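You operate a simulated robot arm through the tools that you are given. There is no shell and no other tool.

The job below is to be done with a simulated robot arm. You get a single attempt, and the scene is never put back.

Task
Clamp the earth lug in the earth post and prove the bond.
Fine: bench socket off first and left off; screw turned to its stop; the prove button must light the green lamp.

The check looks at the end state, three seconds after you hand in, the way a careful person would. Anything else that was tipped, shoved, dropped, spilled or broken makes it a failure.

Robot
A 6-joint arm with a two-finger gripper, fixed in place. Base frame: the origin is at the foot of the arm, x ahead of it, y to its left, z up; the work surface is at about z = 900. Readings come in mm, degrees, newtons and seconds.
Its first joint turns from -166.0 to 166.0 degrees. Payload 2.45 kg.
The TCP is the grasp point between the finger pads, 20 mm short of the fingertips. In the tool frame z runs along the fingers and y along their closing line. Largest opening 140 mm; the body of the gripper starts 168 mm behind the TCP.
Orientation is that of the tool frame in the base frame, as a unit quaternion [w, x, y, z]. With the fingers straight down and closing along the base's y, the tool's x points along the base's -x, its y along +y and its z along -z.

Tools
- The arm moves only by the tool drive_tool. Its argument "motion" is a list of rows, each a list of 7 numbers: the shift along the base's x, y, z in units of 40 mm (1.0 is 40 mm), then the turn, a rotation vector about the base's x, y, z in units of 5 degrees (1.0 is 5 degrees), then the opening, from 0 (shut) to 1 (fully open). In form: [[tx, ty, tz, rx, ry, rz, hand], ...]. A call has 1 to 20 rows; each row shifts and turns the commanded pose from where the row before left it. A call with a number of a shift or a turn outside -1 to 1 is refused whole. Each row takes 0.2 s and may step no farther than 50 mm and 8.6 degrees from the row before; otherwise, or with a gripper value out of range, the whole call is refused. A pose out of reach is approached as far as the arm can. The call stops where the force on the tool passes 60 N (or 10 N more than at its start, if that is more) or the arm is blocked; 0.2 s more then pass. The fingers move at their own pace (about 45 mm/s each) and stop on an object; they squeeze with about 31 N. The grip force told is the motor's: it shows also when the fingers shut on nothing. Time passes only in rows, and 0.2 s behind the last, so rows that do not move let the fingers close. The reply holds the time, the measured pose of the TCP, the force on the tool along the base axes, the opening and the grip force, in the units named above and with some noise, with the torque about the TCP (base axes, N m) and any sound that the robot's microphone picked up.
- Cameras (640 x 400 px; columns grow to the right, rows downward): "scene" is fixed at [220, -500.1, 1519.3]; the picture's right is [0.65, -0.76, 0.00], its down [-0.30, -0.26, -0.92] and it looks along [0.70, 0.59, -0.40] (base axes); focal length 352 px, centre (320, 200). "wrist" rides on the gripper at [78, 11, -209] in the tool frame; the picture's right is [-0.14, 0.99, 0.00], its down [-0.92, -0.13, -0.37] and it looks along [-0.36, -0.05, 0.93] (tool axes); focal length 280 px, centre (320, 200). There is no depth. A picture from a camera that has moved, and an enlarged one, comes with that camera's place and axes in the base frame and with its lens.
- get_image(camera): a new picture of that camera. The clock stands still meanwhile.
- close_up(camera, box): a new picture of the part [left, top, right, bottom] of that camera's present view, enlarged. The clock stands still meanwhile.
- sign_off(): hands the job in; it is judged then, once.

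Nothing tells you positions but the pictures and the camera data. Unless the task says otherwise, let go and move clear before handing in.

The tools are called after "Emit:" as a command line: name --pt "numbers of a row" for each row, then --argument value for the rest, lists and objects as JSON in quotes. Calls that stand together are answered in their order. drive_tool: Moves the arm, as the interface text tells. Its arguments: {"type":"object","properties":{"motion":{"type":"array"}},"required":["motion"]} The other tools are called the same way: get_image (camera) takes a picture; close_up (camera, box) takes an enlarged picture of a part of a camera's view; sign_off () hands the job in.

At the start:

```text
time_s: 0.0
tcp_pos: [681.0, 10.7, 1252.4]
ee_rot: [0.001, 0.0, 1.0, 0.0]
contact_force: [-0.2, -0.5, -0.3]
moment: [0.03, 0.0, -0.01]
finger_gap: 139.7
grasp_force: 0.0
```

scene: 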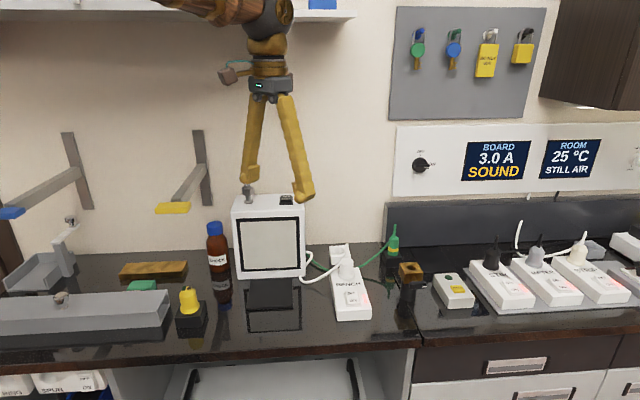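
wrist: 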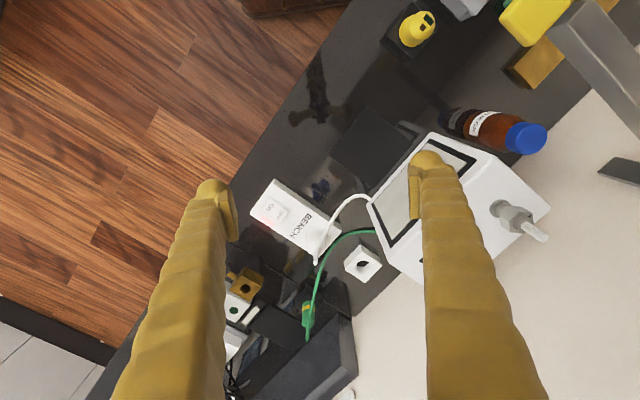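

I see a white instrument box with a green earth lead ending in a lug, a BENCH socket strip with a lit switch, a brass earth post and a small box with a yellow button. I'll look closer before moving anything.

Emit:
close_up --camera "scene" --box '[300, 210, 500, 335]'

Emit:
close_up --camera "wrist" --box '[200, 160, 400, 360]'

Emit:
close_up --camera "scene" --box '[380, 120, 640, 300]'

Emit:
close_up --camera "scene" --box '[0, 180, 320, 400]'

```text
3.20 times, centred on (400, 272) of scene
camera zoom: at [220.0, -500.1, 1519.3], right [0.65, -0.76, 0.0], down [-0.3, -0.26, -0.92], along [0.7, 0.59, -0.4], focal length 1126 px, centre (64, -32)
```

zoom: 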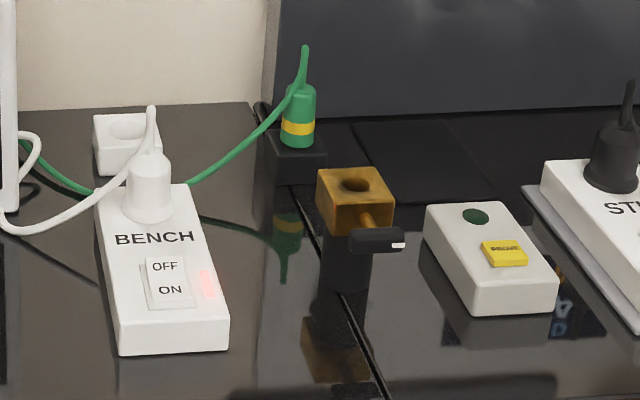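

```text
2.00 times, centred on (300, 260) of wrist
camera zoom: at [601.6, 20.5, 1463.3], right [0.14, 0.99, 0.0], down [0.92, -0.13, 0.37], along [0.37, -0.05, -0.93], focal length 561 px, centre (360, 80)
```

zoom: 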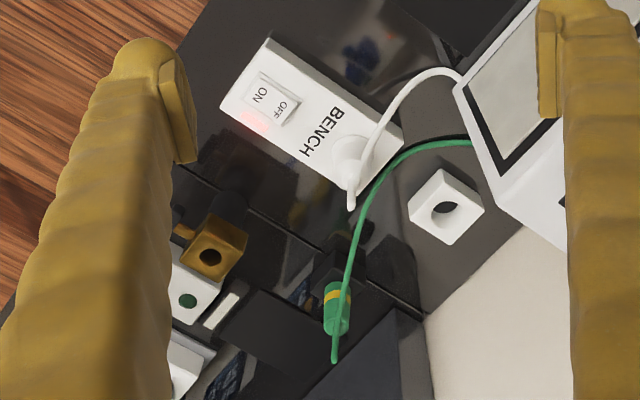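

```text
2.22 times, centred on (510, 210) of scene
camera zoom: at [220.0, -500.1, 1519.3], right [0.65, -0.76, 0.0], down [-0.3, -0.26, -0.92], along [0.7, 0.59, -0.4], focal length 782 px, centre (-102, 178)
```

zoom: 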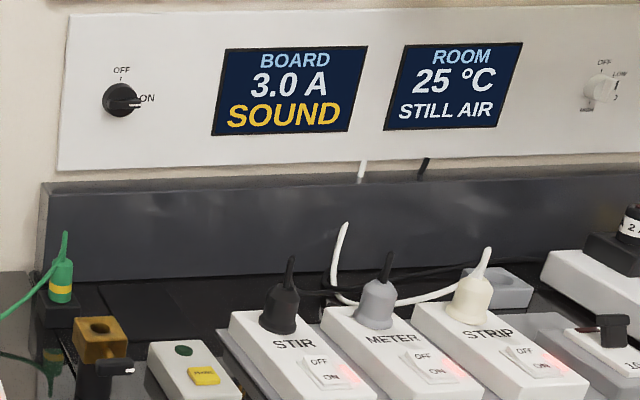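

```text
1.82 times, centred on (160, 290) of scene
camera zoom: at [220.0, -500.1, 1519.3], right [0.65, -0.76, 0.0], down [-0.3, -0.26, -0.92], along [0.7, 0.59, -0.4], focal length 640 px, centre (611, 36)
```

zoom: 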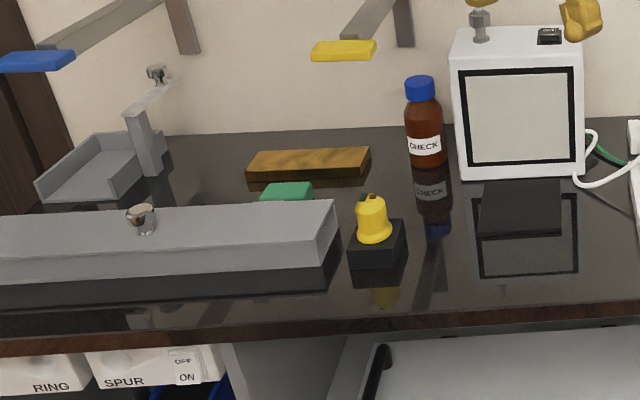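

The BENCH rocker (lit, set to ON) looks to be near (820, -101, 940), with its OFF end toward the plug. The earth post hole is near (963, -185, 990), and the lug sits in a holder near (1073, -72). First I shut the fingers and move above the OFF end of the rocker for a closer look.

Emit:
drive_tool --pt "0.3725 -0.255 -0.35 0 0 -0.88 0" --pt "0.3725 -0.255 -0.35 0 0 -0.88 0" --pt "0.3725 -0.255 -0.35 0 0 -0.88 0" --pt "0.3725 -0.255 -0.35 0 0 -0.88 0" --pt "0.3725 -0.255 -0.35 0 0 -0.88 0" --pt "0.3725 -0.255 -0.35 0 0 -0.88 0" --pt "0.3725 -0.255 -0.35 0 0 -0.88 0" --pt "0.3725 -0.255 -0.35 0 0 -0.88 0" --pt "0.3725 -0.255 -0.35 0 0 -0.88 0" --pt "0.3725 -0.255 -0.35 0 0 -0.88 0"

Emit:
get_image --camera "wrist"

Emit:
get_image --camera "scene"

```text
time_s: 2.2
tcp_pos: [829.6, -90.8, 1113.3]
ee_rot: [0.002, 0.374, 0.927, 0.0]
contact_force: [-0.4, -0.6, 0.2]
moment: [0.01, -0.04, 0.02]
finger_gap: 0.1
grasp_force: 29.2
```

```text
taken
camera wrist: at [780.8, -29.6, 1323.7], right [0.79, 0.62, 0.0], down [0.57, -0.73, 0.37], along [0.23, -0.29, -0.93], focal length 280 px, centre (320, 200)
```

wrist: 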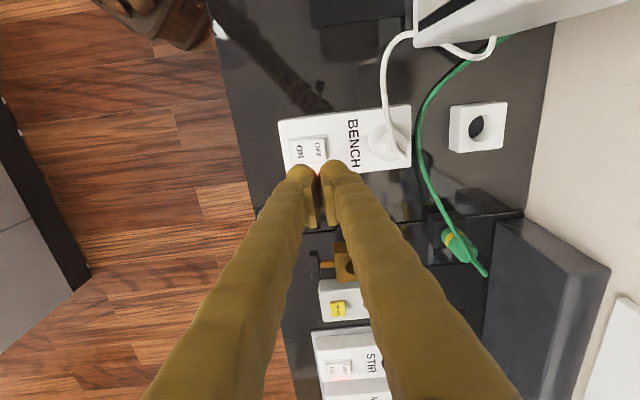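

```text
taken
```

scene: 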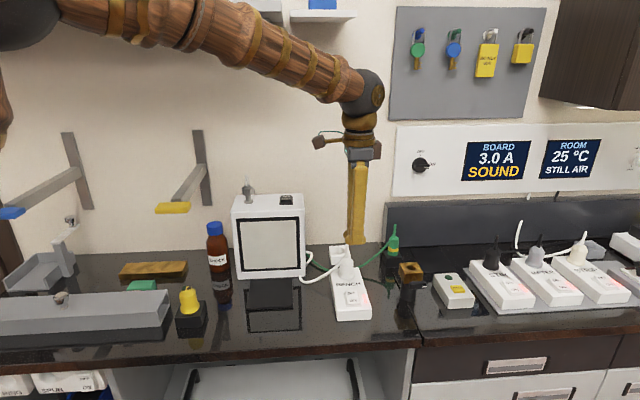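

The gripper is above the rocker. I'll zoom in on the rocker and nearby items from here.

Emit:
close_up --camera "wrist" --box '[270, 90, 430, 190]'

Emit:
close_up --camera "wrist" --box '[400, 170, 560, 290]'

Emit:
close_up --camera "wrist" --box '[280, 220, 380, 320]'

Emit:
close_up --camera "scene" --box '[370, 220, 490, 330]'

Emit:
close_up --camera "scene" --box '[310, 225, 410, 325]'

```text
4.00 times, centred on (350, 140) of wrist
camera zoom: at [780.8, -29.6, 1323.7], right [0.79, 0.62, 0.0], down [0.57, -0.73, 0.37], along [0.23, -0.29, -0.93], focal length 1122 px, centre (200, 440)
```

zoom: 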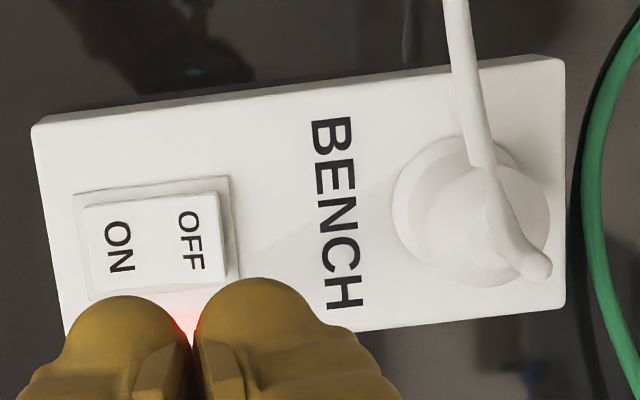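

```text
3.33 times, centred on (480, 230) of wrist
camera zoom: at [780.8, -29.6, 1323.7], right [0.79, 0.62, 0.0], down [0.57, -0.73, 0.37], along [0.23, -0.29, -0.93], focal length 935 px, centre (-213, 100)
```

zoom: 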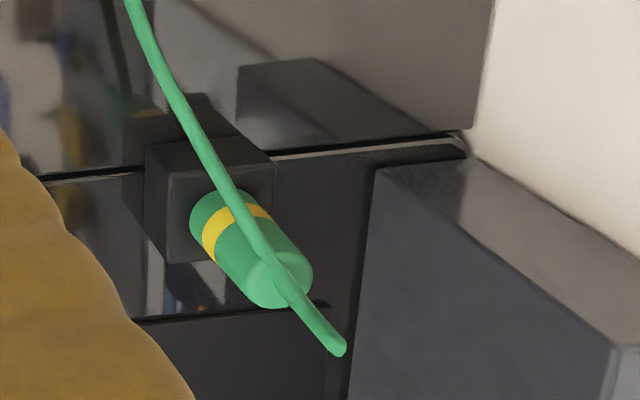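

```text
4.00 times, centred on (330, 270) of wrist
camera zoom: at [780.8, -29.6, 1323.7], right [0.79, 0.62, 0.0], down [0.57, -0.73, 0.37], along [0.23, -0.29, -0.93], focal length 1122 px, centre (280, -80)
```

zoom: 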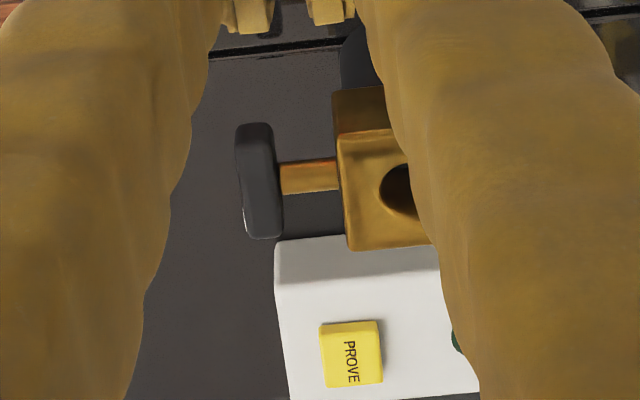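

```text
3.64 times, centred on (430, 275) of scene
camera zoom: at [220.0, -500.1, 1519.3], right [0.65, -0.76, 0.0], down [-0.3, -0.26, -0.92], along [0.7, 0.59, -0.4], focal length 1280 px, centre (-80, -73)
```

zoom: 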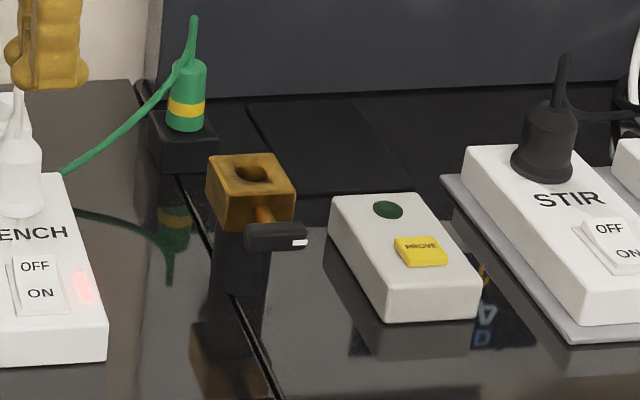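

```text
4.00 times, centred on (360, 275) of scene
camera zoom: at [220.0, -500.1, 1519.3], right [0.65, -0.76, 0.0], down [-0.3, -0.26, -0.92], along [0.7, 0.59, -0.4], focal length 1407 px, centre (160, -100)
```

zoom: 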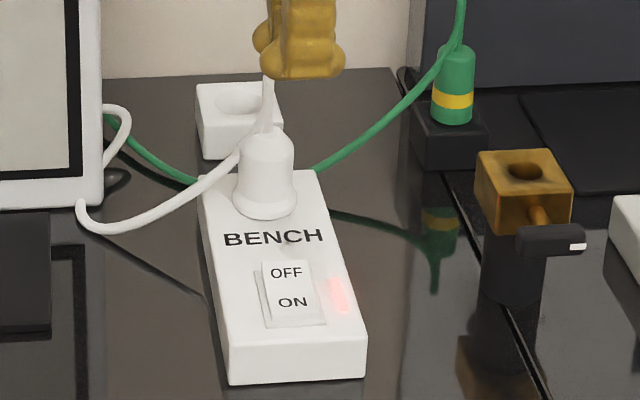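

The rocker's OFF half is centred near (831, -90), and I'm directly above it. I'll come down quickly to a safe height first, then in small steps.

Emit:
drive_tool --pt "0.03 0.03 -0.66 0 0 0 0" --pt "0 0 -0.66 0 0 0 0" --pt "0 0 -0.66 0 0 0 0" --pt "0 0 -0.66 0 0 0 0" --pt "0 0 -0.66 0 0 0 0" --pt "0 0 0 0 0 0 0"

Emit:
close_up --camera "scene" --box '[310, 225, 410, 325]'

Emit:
get_image --camera "wrist"

```text
time_s: 3.6
tcp_pos: [831.2, -90.7, 981.6]
ee_rot: [0.0, 0.374, 0.927, -0.001]
contact_force: [0.3, 0.6, 0.1]
moment: [0.01, 0.02, -0.01]
finger_gap: 0.0
grasp_force: 29.5
```

```text
4.00 times, centred on (360, 275) of scene
camera zoom: at [220.0, -500.1, 1519.3], right [0.65, -0.76, 0.0], down [-0.3, -0.26, -0.92], along [0.7, 0.59, -0.4], focal length 1407 px, centre (160, -100)
```

zoom: 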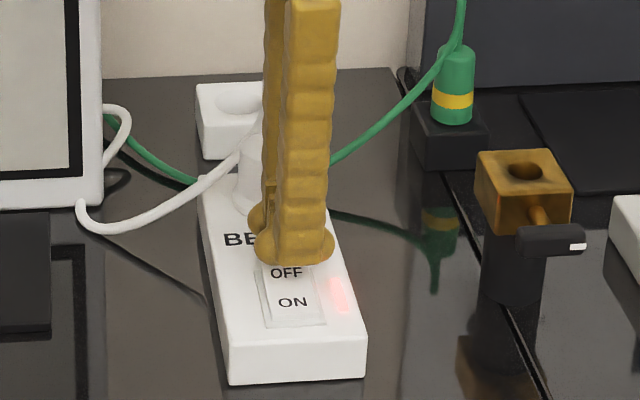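

```text
taken
camera wrist: at [781.7, -29.4, 1191.7], right [0.79, 0.62, 0.0], down [0.57, -0.73, 0.37], along [0.23, -0.29, -0.93], focal length 280 px, centre (320, 200)
```

wrist: 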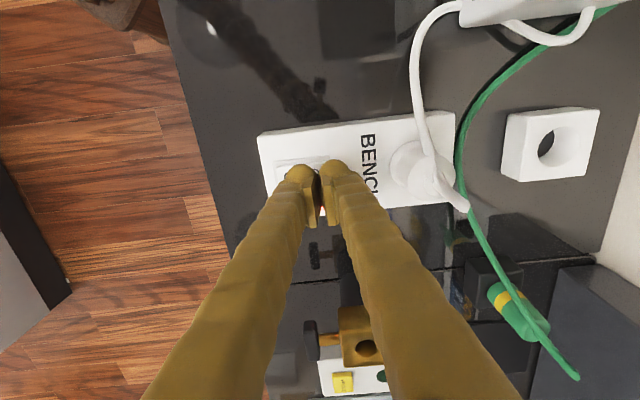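

The fingertips hover over the OFF end and the scene view confirms the alignment. Next I press down in small steps and watch the force.

Emit:
drive_tool --pt "0 0 -0.05 0 0 0 0" --pt "0 0 -0.05 0 0 0 0" --pt "0 0 -0.05 0 0 0 0" --pt "0 0 -0.05 0 0 0 0" --pt "0 0 -0.05 0 0 0 0" --pt "0 0 -0.05 0 0 0 0" --pt "0 0 -0.05 0 0 0 0"

Emit:
close_up --camera "scene" --box '[310, 225, 410, 325]'

```text
time_s: 5.2
tcp_pos: [831.0, -90.6, 967.3]
ee_rot: [0.001, 0.374, 0.927, -0.001]
contact_force: [0.1, -0.3, -0.5]
moment: [0.04, -0.03, 0.02]
finger_gap: 0.0
grasp_force: 29.6
```

```text
4.00 times, centred on (360, 275) of scene
camera zoom: at [220.0, -500.1, 1519.3], right [0.65, -0.76, 0.0], down [-0.3, -0.26, -0.92], along [0.7, 0.59, -0.4], focal length 1407 px, centre (160, -100)
```

zoom: 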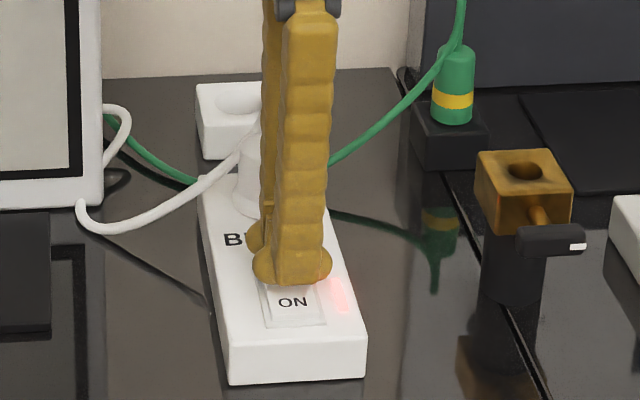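

There is no contact yet with the tips at about 947. I keep going down in small steps.

Emit:
drive_tool --pt "0 0 -0.05 0 0 0 0" --pt "0 0 -0.05 0 0 0 0" --pt "0 0 -0.05 0 0 0 0" --pt "0 0 -0.05 0 0 0 0"

Emit:
close_up --camera "scene" --box '[310, 225, 410, 325]'

```text
time_s: 6.3
tcp_pos: [831.2, -91.3, 962.7]
ee_rot: [0.003, 0.374, 0.927, 0.0]
contact_force: [-1.3, -0.7, 10.8]
moment: [-0.03, 0.11, 0.02]
finger_gap: 0.0
grasp_force: 29.6
stopped in row 4: the force on the tool passed its limit at 63 N (the readings are from after the stop); the commanded pose is now the measured one
```

```text
4.00 times, centred on (360, 275) of scene
camera zoom: at [220.0, -500.1, 1519.3], right [0.65, -0.76, 0.0], down [-0.3, -0.26, -0.92], along [0.7, 0.59, -0.4], focal length 1407 px, centre (160, -100)
```

zoom: 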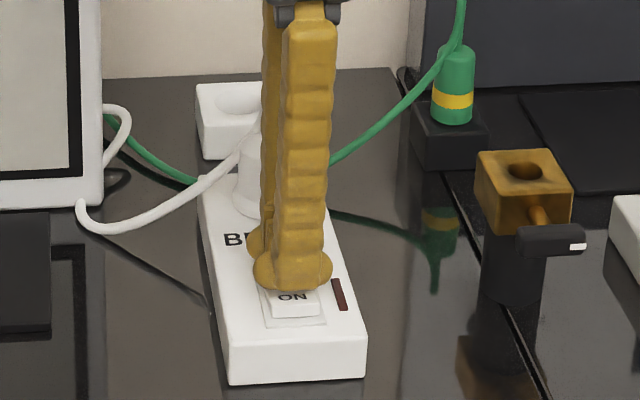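

The BENCH lamp has gone dark, so the socket is off. I now place the lug axis at about (1084, -70), with its body from z 928 to 982. That is too far out for a vertical tool, so I back up, turn and tilt the tool forward, and look again.

Emit:
drive_tool --pt "0 0 0.5 0 0 0 0" --pt "0 0 0.95 0 0 0 0" --pt "0 0 0.95 0 0 0 0" --pt "0 0 0.95 0 0 0 0" --pt "0 0 0.65 0 0 0 0.3" --pt "0.2 0 0 0 0 0.96 0.5" --pt "0.2 0 0 0 0 0.96 0.5" --pt "0.2 0 0 0 0 0.96 0.5" --pt "0.2 0 0 0 0 0.96 0.5" --pt "0.2 0 0 0 0 0.96 0.5" --pt "0.2 0 0 -0.342 -0.94 0 0.5" --pt "0.2 0 0 -0.342 -0.94 0 0.5" --pt "0.2 0 0 -0.342 -0.94 0 0.5" --pt "0.2 0 0 -0.342 -0.94 0 0.5" --pt "0 0 0 0 0 0 0.5"

Emit:
get_image --camera "wrist"

Emit:
get_image --camera "scene"

Emit:
close_up --camera "scene" --box '[310, 225, 410, 325]'

```text
time_s: 9.5
tcp_pos: [902.7, -91.3, 1123.2]
ee_rot: [0.174, 0.171, 0.969, -0.029]
contact_force: [-0.2, 0.5, 0.1]
moment: [-0.01, 0.01, 0.04]
finger_gap: 70.0
grasp_force: 0.2
```

```text
taken
camera wrist: at [769.0, -32.3, 1292.6], right [0.46, 0.89, 0.05], down [0.65, -0.37, 0.66], along [0.61, -0.27, -0.75], focal length 280 px, centre (320, 200)
```

wrist: 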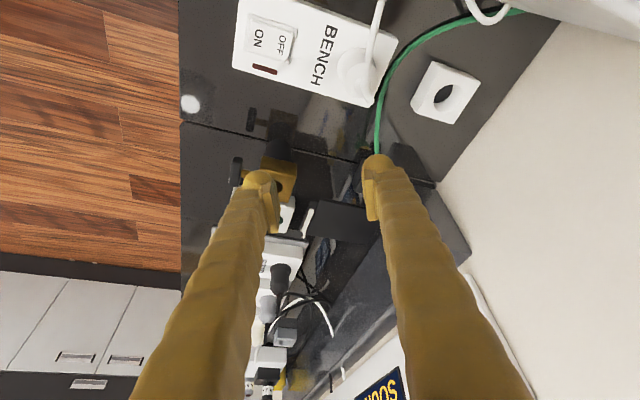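

```text
taken
```

scene: 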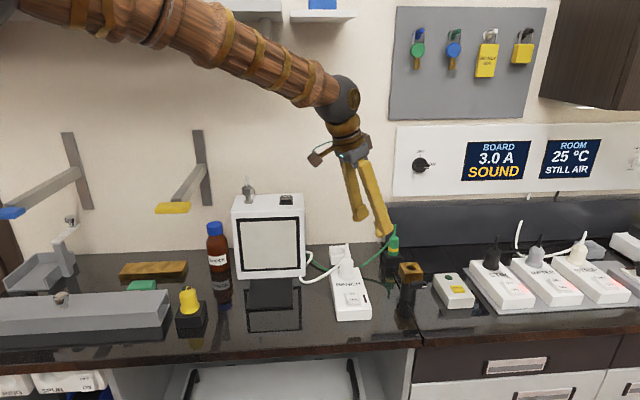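

```text
4.00 times, centred on (360, 275) of scene
camera zoom: at [220.0, -500.1, 1519.3], right [0.65, -0.76, 0.0], down [-0.3, -0.26, -0.92], along [0.7, 0.59, -0.4], focal length 1407 px, centre (160, -100)
```

zoom: 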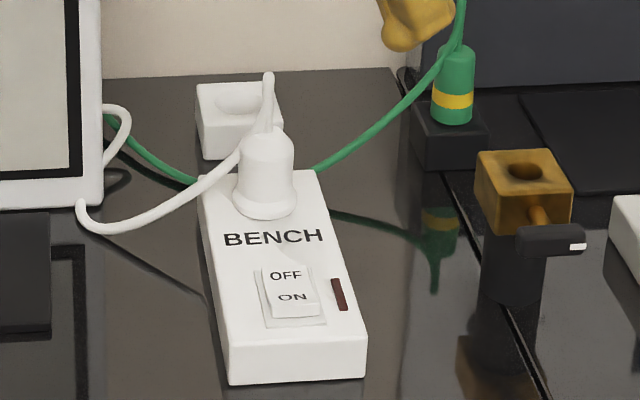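

BENCH is confirmed OFF, with its rocker flipped and lamp out. I continue tilting to about 35° and move to the pre-grasp point behind and above the lug.

Emit:
drive_tool --pt "0.69 0.29 -0.27 -0.342 -0.94 0 0.5" --pt "0.69 0.29 -0.27 -0.342 -0.94 0 0.5" --pt "0.69 0.29 -0.27 -0.342 -0.94 0 0.5" --pt "0.69 0.29 -0.27 0 0 0 0.5" --pt "0 0 0 0 0 0 0.5"

Emit:
get_image --camera "wrist"

Emit:
close_up --camera "scene" --box '[320, 180, 480, 300]'

```text
time_s: 10.7
tcp_pos: [1013.5, -43.7, 1078.4]
ee_rot: [0.299, 0.166, 0.938, -0.052]
contact_force: [-0.6, 0.4, 0.0]
moment: [0.01, 0.0, 0.01]
finger_gap: 70.2
grasp_force: 0.1
```

```text
taken
camera wrist: at [842.8, 27.8, 1205.1], right [0.44, 0.89, 0.08], down [0.46, -0.31, 0.83], along [0.77, -0.33, -0.55], focal length 280 px, centre (320, 200)
```

wrist: 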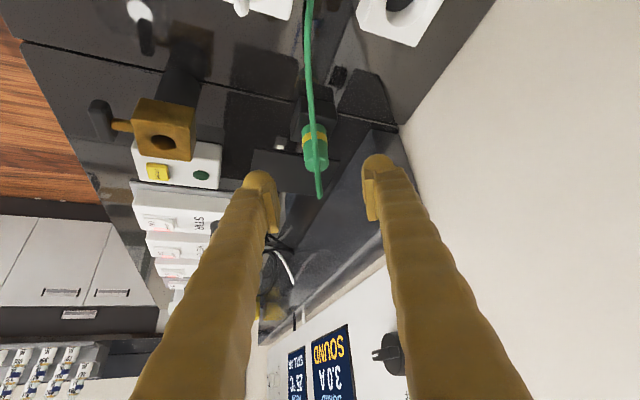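

```text
3.33 times, centred on (400, 240) of scene
camera zoom: at [220.0, -500.1, 1519.3], right [0.65, -0.76, 0.0], down [-0.3, -0.26, -0.92], along [0.7, 0.59, -0.4], focal length 1173 px, centre (53, 67)
```

zoom: 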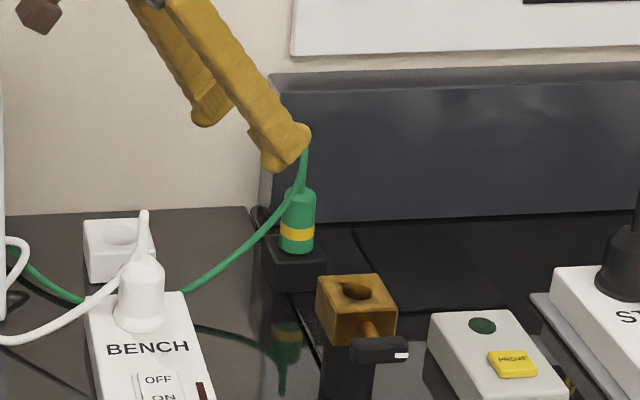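

The lug now sits between the open fingers in the wrist view. I'll zoom in to refine its axis before closing in.

Emit:
close_up --camera "wrist" --box '[240, 60, 400, 220]'

Emit:
close_up --camera "wrist" --box '[70, 60, 250, 220]'

```text
2.50 times, centred on (320, 140) of wrist
camera zoom: at [842.8, 27.8, 1205.1], right [0.44, 0.89, 0.08], down [0.46, -0.31, 0.83], along [0.77, -0.33, -0.55], focal length 701 px, centre (320, 350)
```

zoom: 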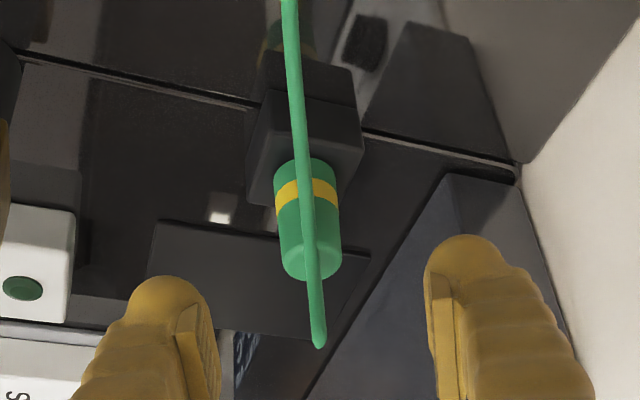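

```text
2.50 times, centred on (160, 140) of wrist
camera zoom: at [842.8, 27.8, 1205.1], right [0.44, 0.89, 0.08], down [0.46, -0.31, 0.83], along [0.77, -0.33, -0.55], focal length 701 px, centre (720, 350)
```

zoom: 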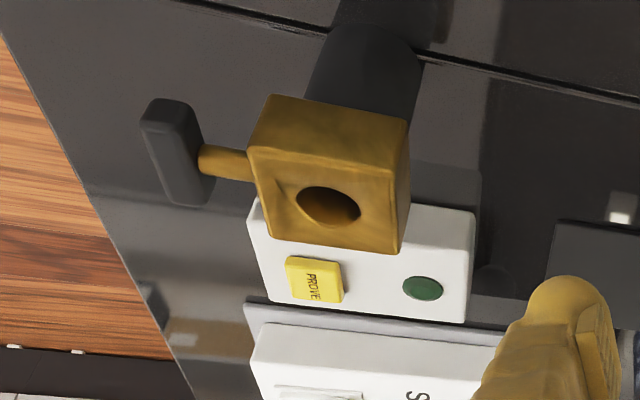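

I refine the lug axis to about (1081, -73.5), roughly 5 mm left of my current aim. I'll advance to a 55 mm standoff with that correction and check again.

Emit:
drive_tool --pt "0.3125 -0.158 -0.588 0 0 0 0.5" --pt "0.3125 -0.158 -0.588 0 0 0 0.5" --pt "0.3125 -0.158 -0.588 0 0 0 0.5" --pt "0 0 0 0 0 0 0.5"

Emit:
get_image --camera "wrist"

Emit:
close_up --camera "scene" --box '[340, 180, 460, 290]'

```text
time_s: 11.7
tcp_pos: [1049.8, -63.8, 1006.9]
ee_rot: [0.298, 0.164, 0.939, -0.051]
contact_force: [-0.7, 0.0, 0.3]
moment: [-0.02, 0.0, 0.01]
finger_gap: 70.0
grasp_force: 0.0
```

```text
taken
camera wrist: at [880.8, 8.9, 1135.1], right [0.44, 0.89, 0.08], down [0.46, -0.3, 0.83], along [0.77, -0.33, -0.55], focal length 280 px, centre (320, 200)
```

wrist: 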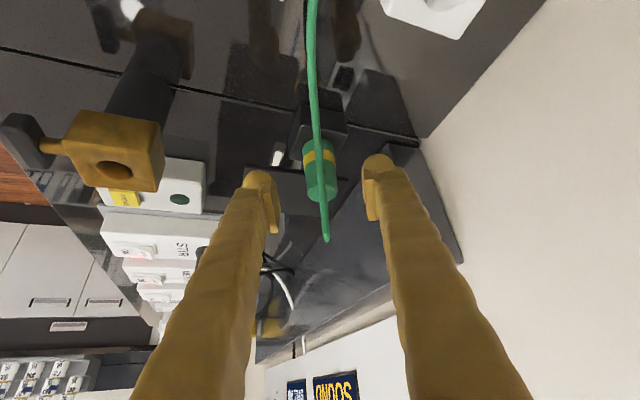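

```text
3.64 times, centred on (400, 235) of scene
camera zoom: at [220.0, -500.1, 1519.3], right [0.65, -0.76, 0.0], down [-0.3, -0.26, -0.92], along [0.7, 0.59, -0.4], focal length 1280 px, centre (29, 73)
```

zoom: 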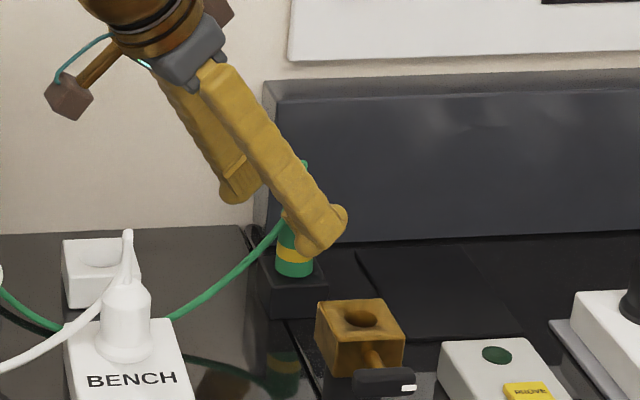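

The lug is centred on the tool axis and the remaining distance looks right. I advance the last 55 mm along the tool axis.

Emit:
drive_tool --pt "0.187 -0.0675 -0.28 0 0 0 0.5" --pt "0.187 -0.0675 -0.28 0 0 0 0.5" --pt "0.187 -0.0675 -0.28 0 0 0 0.5" --pt "0.187 -0.0675 -0.28 0 0 0 0.5" --pt "0 0 0 0 0 0 0.5"

Emit:
get_image --camera "wrist"

Emit:
close_up --camera "scene" --box '[340, 180, 460, 290]'

```text
time_s: 12.9
tcp_pos: [1081.0, -73.9, 963.5]
ee_rot: [0.298, 0.165, 0.939, -0.051]
contact_force: [-0.4, -0.2, 0.2]
moment: [0.0, 0.02, -0.01]
finger_gap: 70.0
grasp_force: 0.0
```

```text
taken
camera wrist: at [910.8, -1.4, 1090.3], right [0.44, 0.89, 0.08], down [0.46, -0.3, 0.83], along [0.77, -0.33, -0.55], focal length 280 px, centre (320, 200)
```

wrist: 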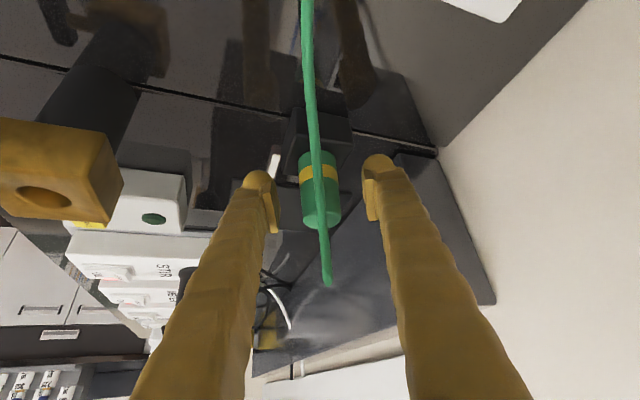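

```text
3.64 times, centred on (400, 235) of scene
camera zoom: at [220.0, -500.1, 1519.3], right [0.65, -0.76, 0.0], down [-0.3, -0.26, -0.92], along [0.7, 0.59, -0.4], focal length 1280 px, centre (29, 73)
```

zoom: 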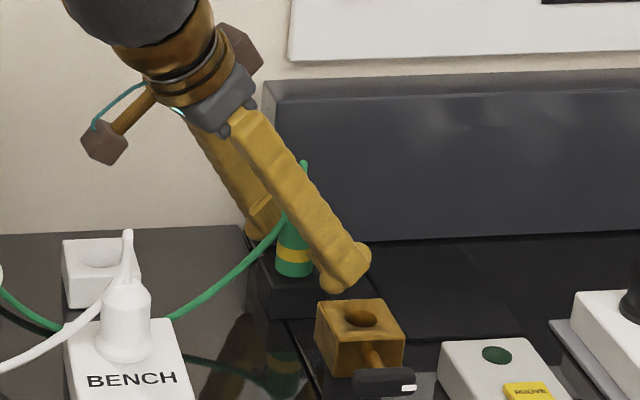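

The fingers straddle the lug body and it appears centred. A quick zoom to confirm before closing.

Emit:
close_up --camera "wrist" --box '[230, 100, 410, 260]'

```text
2.50 times, centred on (320, 180) of wrist
camera zoom: at [910.8, -1.4, 1090.3], right [0.44, 0.89, 0.08], down [0.46, -0.3, 0.83], along [0.77, -0.33, -0.55], focal length 701 px, centre (320, 250)
```

zoom: 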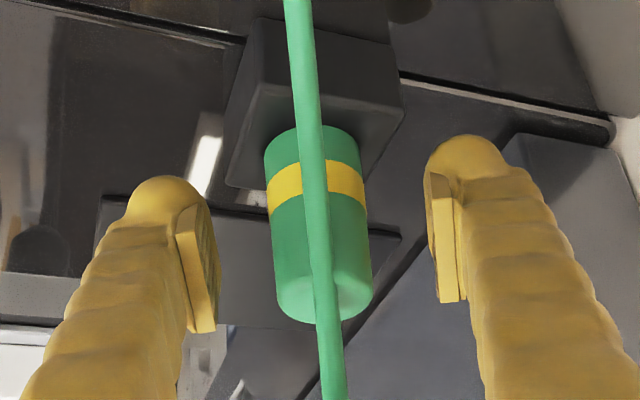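

Centred. I close the fingers on the lug body without moving the arm.

Emit:
drive_tool --pt "0 0 0 0 0 0 0" --pt "0 0 0 0 0 0 0" --pt "0 0 0 0 0 0 0" --pt "0 0 0 0 0 0 0" --pt "0 0 0 0 0 0 0"

Emit:
close_up --camera "wrist" --box '[230, 100, 410, 260]'

Emit:
close_up --camera "scene" --box '[340, 180, 460, 290]'

```text
time_s: 14.1
tcp_pos: [1082.0, -73.2, 963.1]
ee_rot: [0.297, 0.165, 0.939, -0.051]
contact_force: [0.2, -0.2, 0.0]
moment: [0.0, -0.02, -0.02]
finger_gap: 28.3
grasp_force: 30.8
```

```text
2.50 times, centred on (320, 180) of wrist
camera zoom: at [910.7, -1.4, 1090.4], right [0.44, 0.89, 0.08], down [0.46, -0.31, 0.83], along [0.77, -0.33, -0.55], focal length 701 px, centre (320, 250)
```

zoom: 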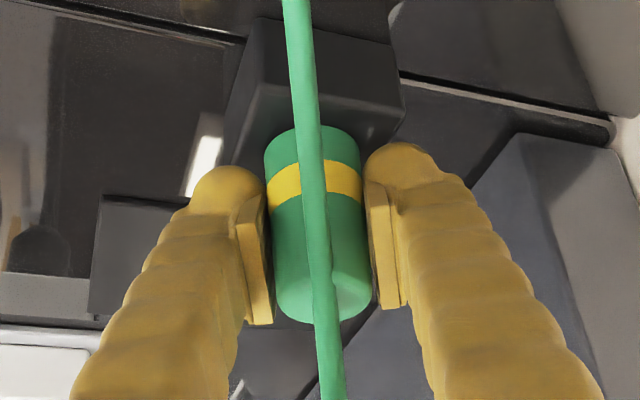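

```text
3.64 times, centred on (400, 235) of scene
camera zoom: at [220.0, -500.1, 1519.3], right [0.65, -0.76, 0.0], down [-0.3, -0.26, -0.92], along [0.7, 0.59, -0.4], focal length 1280 px, centre (29, 73)
```

zoom: 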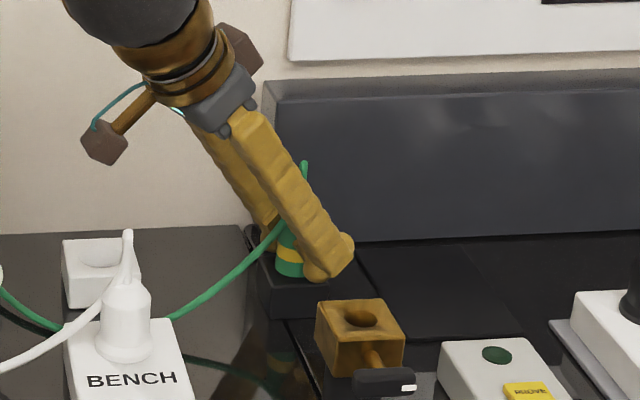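

Gripped at 28.3 mm with 31 N. I lift straight up, slowly at first, to draw the lug out of its holder.

Emit:
drive_tool --pt "0 0 0.2 0 0 0 0" --pt "0 0 0.3 0 0 0 0" --pt "0 0 0.4 0 0 0 0" --pt "0 0 0.5 0 0 0 0" --pt "0 0 0.5 0 0 0 0" --pt "0 0 0.5 0 0 0 0" --pt "0 0 0 0 0 0 0"

Emit:
get_image --camera "wrist"

Emit:
close_up --camera "scene" --box '[330, 150, 480, 300]'

```text
time_s: 15.7
tcp_pos: [1081.7, -74.2, 1059.9]
ee_rot: [0.298, 0.165, 0.939, -0.052]
contact_force: [1.0, 0.5, -1.0]
moment: [0.01, 0.0, -0.01]
finger_gap: 28.2
grasp_force: 31.1
```

```text
taken
camera wrist: at [910.8, -1.5, 1186.5], right [0.44, 0.89, 0.08], down [0.46, -0.31, 0.83], along [0.77, -0.33, -0.55], focal length 280 px, centre (320, 200)
```

wrist: 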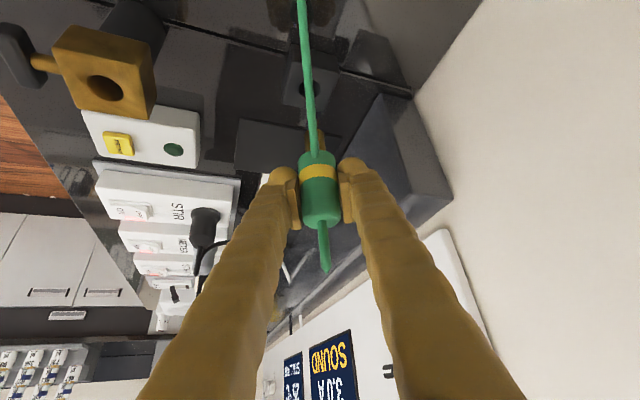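

```text
2.67 times, centred on (405, 225) of scene
camera zoom: at [220.0, -500.1, 1519.3], right [0.65, -0.76, 0.0], down [-0.3, -0.26, -0.92], along [0.7, 0.59, -0.4], focal length 938 px, centre (93, 133)
```

zoom: 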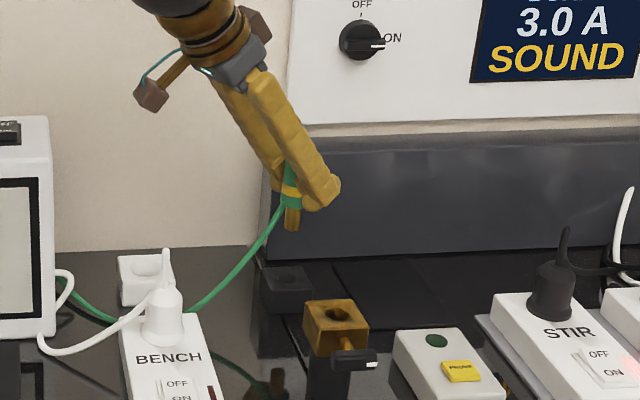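

The lug is out, with a brass pin of about 27 mm showing below its body. I put the post hole at about (963.5, -186.5, 990). I'll raise a bit more, carry the lug over the hole, and check its alignment there.

Emit:
drive_tool --pt "0 0 0.5 0 0 0 0" --pt "0 0 0.5 0 0 0 0" --pt "-0.369 -0.3515 0 0 0 0 0" --pt "-0.369 -0.3515 0 0 0 0 0" --pt "-0.369 -0.3515 0 0 0 0 0" --pt "-0.369 -0.3515 0 0 0 0 0" --pt "-0.369 -0.3515 0 0 0 0 0" --pt "-0.369 -0.3515 0 0 0 0 0" --pt "-0.369 -0.3515 0 0 0 0 0" --pt "-0.369 -0.3515 0 0 0 0 0" --pt "0 0 0 0 0 0 0"

Emit:
get_image --camera "wrist"

Emit:
close_up --camera "scene" --box '[350, 180, 480, 310]'

Emit:
get_image --camera "scene"

```text
time_s: 18.1
tcp_pos: [961.9, -186.7, 1100.0]
ee_rot: [0.298, 0.165, 0.939, -0.052]
contact_force: [0.5, -0.3, -0.6]
moment: [0.01, 0.01, 0.03]
finger_gap: 27.8
grasp_force: 31.4
```

```text
taken
camera wrist: at [791.3, -114.5, 1226.7], right [0.44, 0.89, 0.08], down [0.46, -0.31, 0.83], along [0.77, -0.33, -0.55], focal length 280 px, centre (320, 200)
```

wrist: 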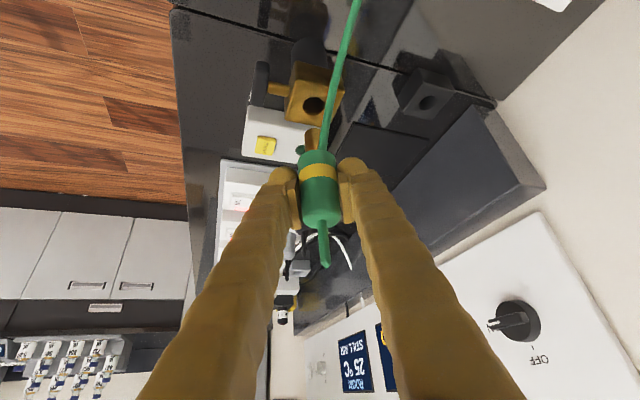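

```text
3.08 times, centred on (415, 245) of scene
camera zoom: at [220.0, -500.1, 1519.3], right [0.65, -0.76, 0.0], down [-0.3, -0.26, -0.92], along [0.7, 0.59, -0.4], focal length 1083 px, centre (28, 62)
```

zoom: 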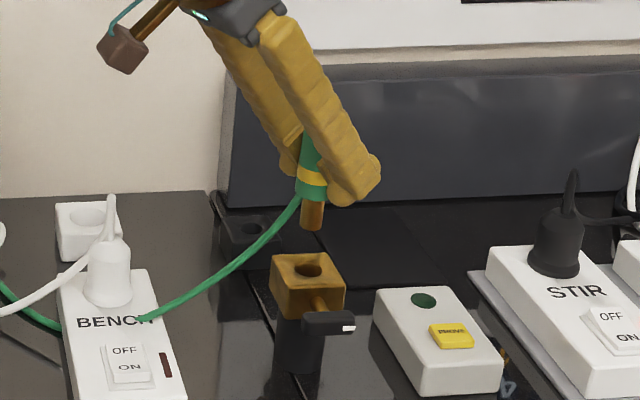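

```text
taken
```

scene: 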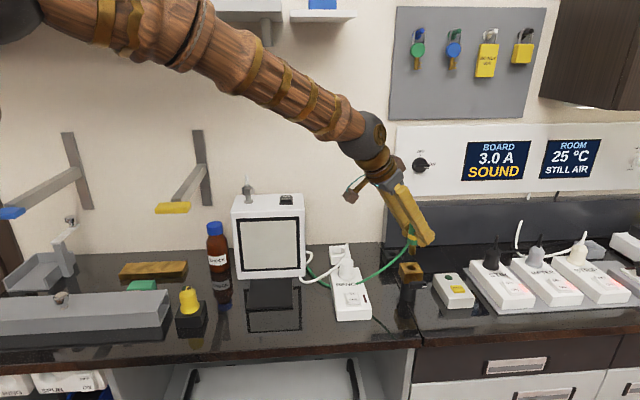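

The pin hangs above the hole. I'll zoom the wrist view to compare the pin tip with the hole along the vertical.

Emit:
close_up --camera "wrist" --box '[250, 60, 390, 240]'

Emit:
close_up --camera "scene" --box '[385, 220, 445, 310]'

```text
2.22 times, centred on (320, 150) of wrist
camera zoom: at [791.3, -114.5, 1226.7], right [0.44, 0.89, 0.08], down [0.46, -0.31, 0.83], along [0.77, -0.33, -0.55], focal length 623 px, centre (320, 311)
```

zoom: 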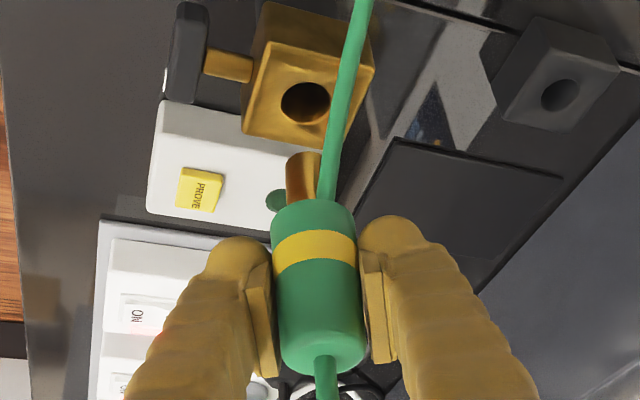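

```text
4.44 times, centred on (415, 265) of scene
camera zoom: at [220.0, -500.1, 1519.3], right [0.65, -0.76, 0.0], down [-0.3, -0.26, -0.92], along [0.7, 0.59, -0.4], focal length 1564 px, centre (-102, -89)
```

zoom: 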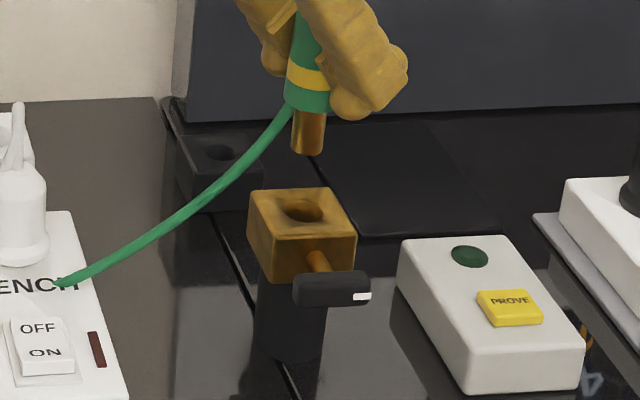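

The pin tip is at about (961, -185.7, 1032) and the hole at about (963.5, -186, 990). I'll shift 2 mm in x and descend until the tip is just above the block, then check again.

Emit:
drive_tool --pt "0.05 0 -0.3 0 0 0 0" --pt "0 0 -0.3 0 0 0 0" --pt "0 0 -0.25 0 0 0 0" --pt "0 0 0 0 0 0 0"

Emit:
close_up --camera "wrist" --box '[250, 60, 390, 240]'

Emit:
close_up --camera "scene" --box '[385, 220, 445, 310]'

```text
time_s: 19.1
tcp_pos: [965.9, -187.0, 1066.1]
ee_rot: [0.298, 0.165, 0.939, -0.051]
contact_force: [-0.5, -0.3, -0.6]
moment: [0.0, 0.02, -0.01]
finger_gap: 28.2
grasp_force: 30.9
```

```text
2.22 times, centred on (320, 150) of wrist
camera zoom: at [794.0, -114.4, 1192.3], right [0.44, 0.89, 0.08], down [0.46, -0.31, 0.83], along [0.77, -0.33, -0.55], focal length 623 px, centre (320, 311)
```

zoom: 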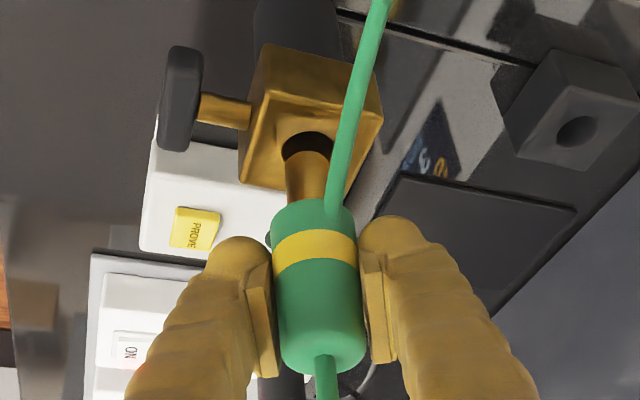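

```text
4.44 times, centred on (415, 265) of scene
camera zoom: at [220.0, -500.1, 1519.3], right [0.65, -0.76, 0.0], down [-0.3, -0.26, -0.92], along [0.7, 0.59, -0.4], focal length 1564 px, centre (-102, -89)
```

zoom: 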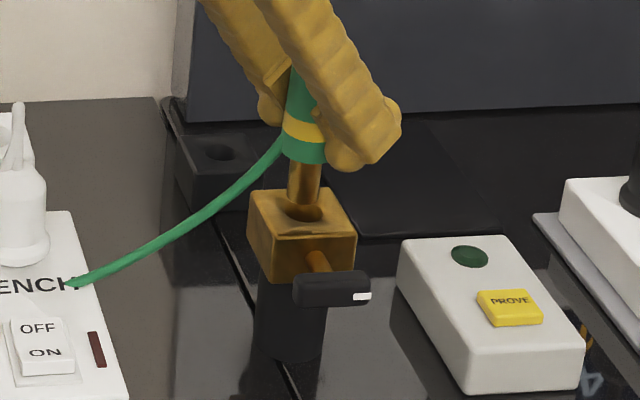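

The pin tip looks centred over the hole in both views. I lower it slowly and watch the forces.

Emit:
drive_tool --pt "0 0 -0.075 0 0 0 0" --pt "0 0 -0.075 0 0 0 0" --pt "0 0 -0.075 0 0 0 0" --pt "0 0 -0.075 0 0 0 0" --pt "0 0 -0.075 0 0 0 0" --pt "0 0 0 0 0 0 0"

Emit:
close_up --camera "wrist" --box '[250, 60, 390, 240]'

Emit:
close_up --camera "scene" --box '[385, 220, 445, 310]'

```text
time_s: 20.5
tcp_pos: [964.6, -186.6, 1053.5]
ee_rot: [0.301, 0.165, 0.938, -0.052]
contact_force: [5.1, -0.1, 26.2]
moment: [0.09, 0.02, 0.03]
finger_gap: 27.5
grasp_force: 31.2
```

```text
2.22 times, centred on (320, 150) of wrist
camera zoom: at [794.3, -114.6, 1179.4], right [0.44, 0.89, 0.08], down [0.46, -0.3, 0.83], along [0.77, -0.33, -0.55], focal length 623 px, centre (320, 311)
```

zoom: 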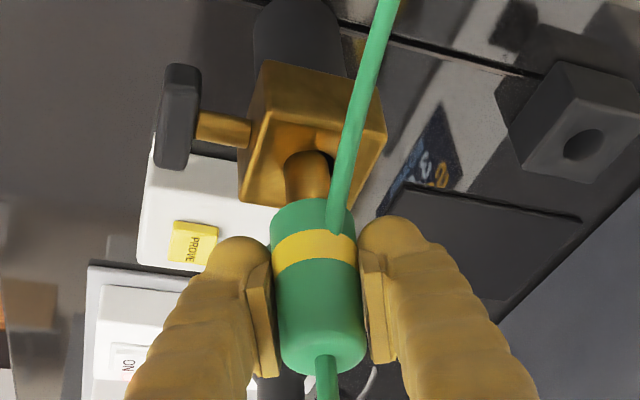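

```text
4.44 times, centred on (415, 265) of scene
camera zoom: at [220.0, -500.1, 1519.3], right [0.65, -0.76, 0.0], down [-0.3, -0.26, -0.92], along [0.7, 0.59, -0.4], focal length 1564 px, centre (-102, -89)
```

zoom: 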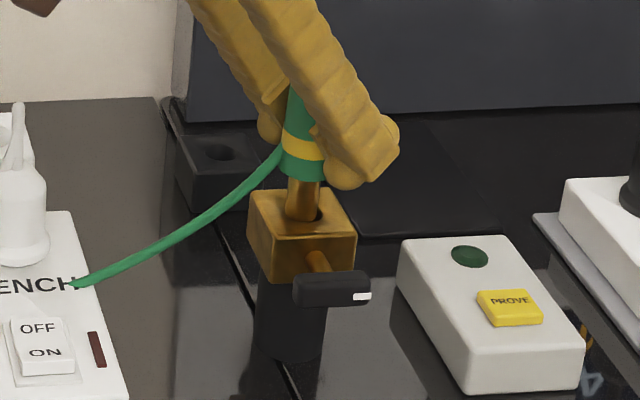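

The pin touched something (26 N up), so it is resting on the hole's rim. I'll zoom in to see which way it is off.

Emit:
close_up --camera "scene" --box '[398, 252, 428, 282]'

Emit:
close_up --camera "wrist" --box '[290, 80, 350, 160]'

```text
13.33 times, centred on (413, 267) of scene
camera zoom: at [220.0, -500.1, 1519.3], right [0.65, -0.76, 0.0], down [-0.3, -0.26, -0.92], along [0.7, 0.59, -0.4], focal length 4692 px, centre (-920, -693)
```

zoom: 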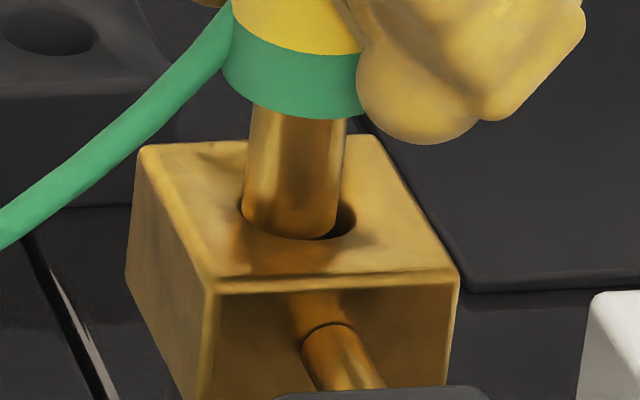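

```text
5.00 times, centred on (320, 120) of wrist
camera zoom: at [794.3, -114.6, 1179.4], right [0.44, 0.89, 0.08], down [0.46, -0.3, 0.83], along [0.77, -0.33, -0.55], focal length 1402 px, centre (320, 600)
```

zoom: 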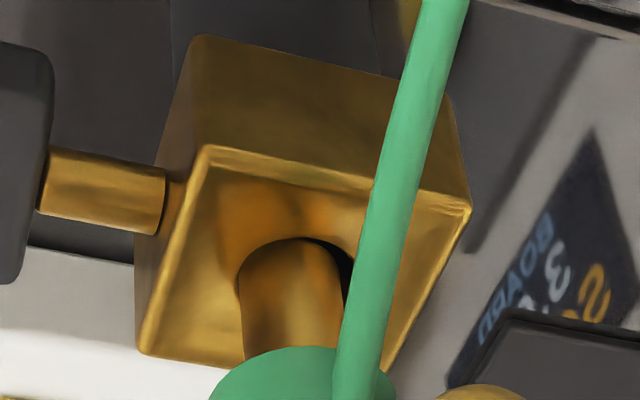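

Emit:
close_up --camera "scene" --box '[405, 258, 421, 272]'

Emit:
close_up --camera "wrist" --box '[300, 115, 335, 145]'

```text
16.00 times, centred on (413, 265) of scene
camera zoom: at [220.0, -500.1, 1519.3], right [0.65, -0.76, 0.0], down [-0.3, -0.26, -0.92], along [0.7, 0.59, -0.4], focal length 5630 px, centre (-1168, -840)
```

zoom: 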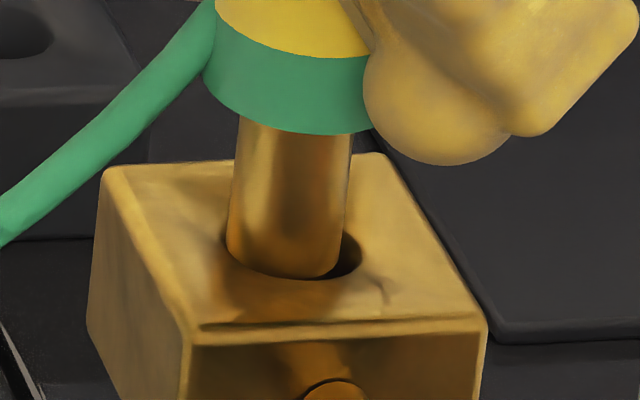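

```text
13.33 times, centred on (318, 130) of wrist
camera zoom: at [794.3, -114.6, 1179.4], right [0.44, 0.89, 0.08], down [0.46, -0.3, 0.83], along [0.77, -0.33, -0.55], focal length 3738 px, centre (353, 1133)
```

zoom: 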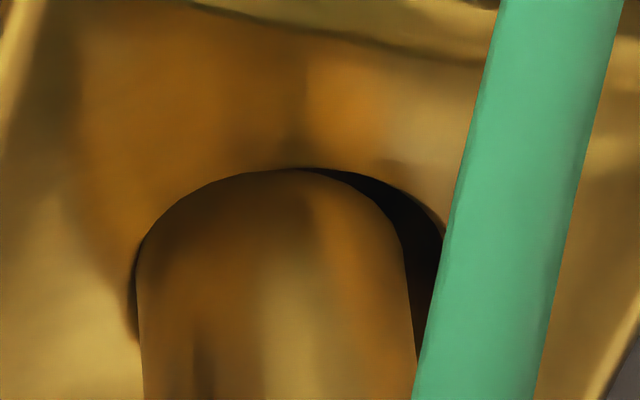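

The dark gap sits on the +x side in both views, and the contact force also pushes towards +x. I lift slightly, shift +3 mm in x, and lower again.

Emit:
drive_tool --pt "0 0 0.075 0 0 0 0" --pt "0.075 0 0 0 0 0 0" --pt "0 0 0 0 0 0 0" --pt "0 0 -0.05 0 0 0 0" --pt "0 0 -0.05 0 0 0 0" --pt "0 0 -0.05 0 0 0 0" --pt "0 0 0 0 0 0 0"

Emit:
close_up --camera "scene" --box '[405, 258, 421, 272]'

Emit:
close_up --camera "wrist" --box '[290, 80, 350, 160]'

```text
time_s: 22.1
tcp_pos: [967.4, -186.2, 1049.4]
ee_rot: [0.299, 0.165, 0.938, -0.052]
contact_force: [9.3, -4.6, 28.2]
moment: [-0.07, -0.11, 0.06]
finger_gap: 27.2
grasp_force: 31.1
```

```text
16.00 times, centred on (413, 265) of scene
camera zoom: at [220.0, -500.1, 1519.3], right [0.65, -0.76, 0.0], down [-0.3, -0.26, -0.92], along [0.7, 0.59, -0.4], focal length 5630 px, centre (-1168, -840)
```

zoom: 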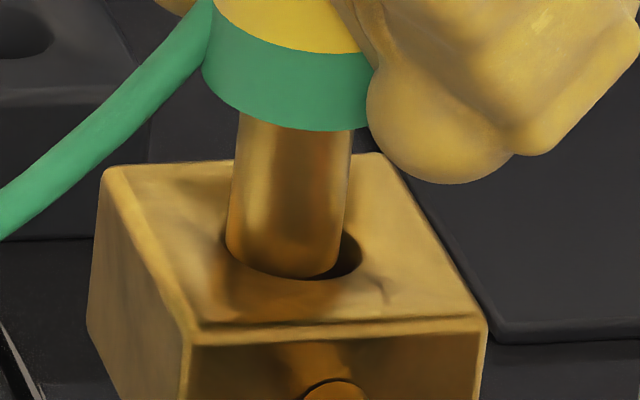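

```text
5.00 times, centred on (320, 120) of wrist
camera zoom: at [797.2, -114.7, 1175.0], right [0.44, 0.89, 0.08], down [0.46, -0.3, 0.83], along [0.77, -0.33, -0.55], focal length 1402 px, centre (320, 600)
```

zoom: 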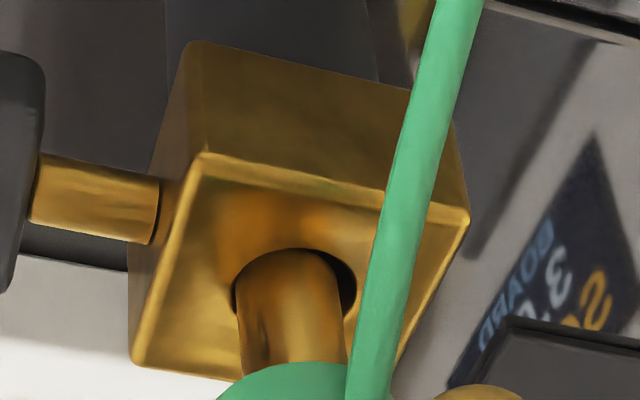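

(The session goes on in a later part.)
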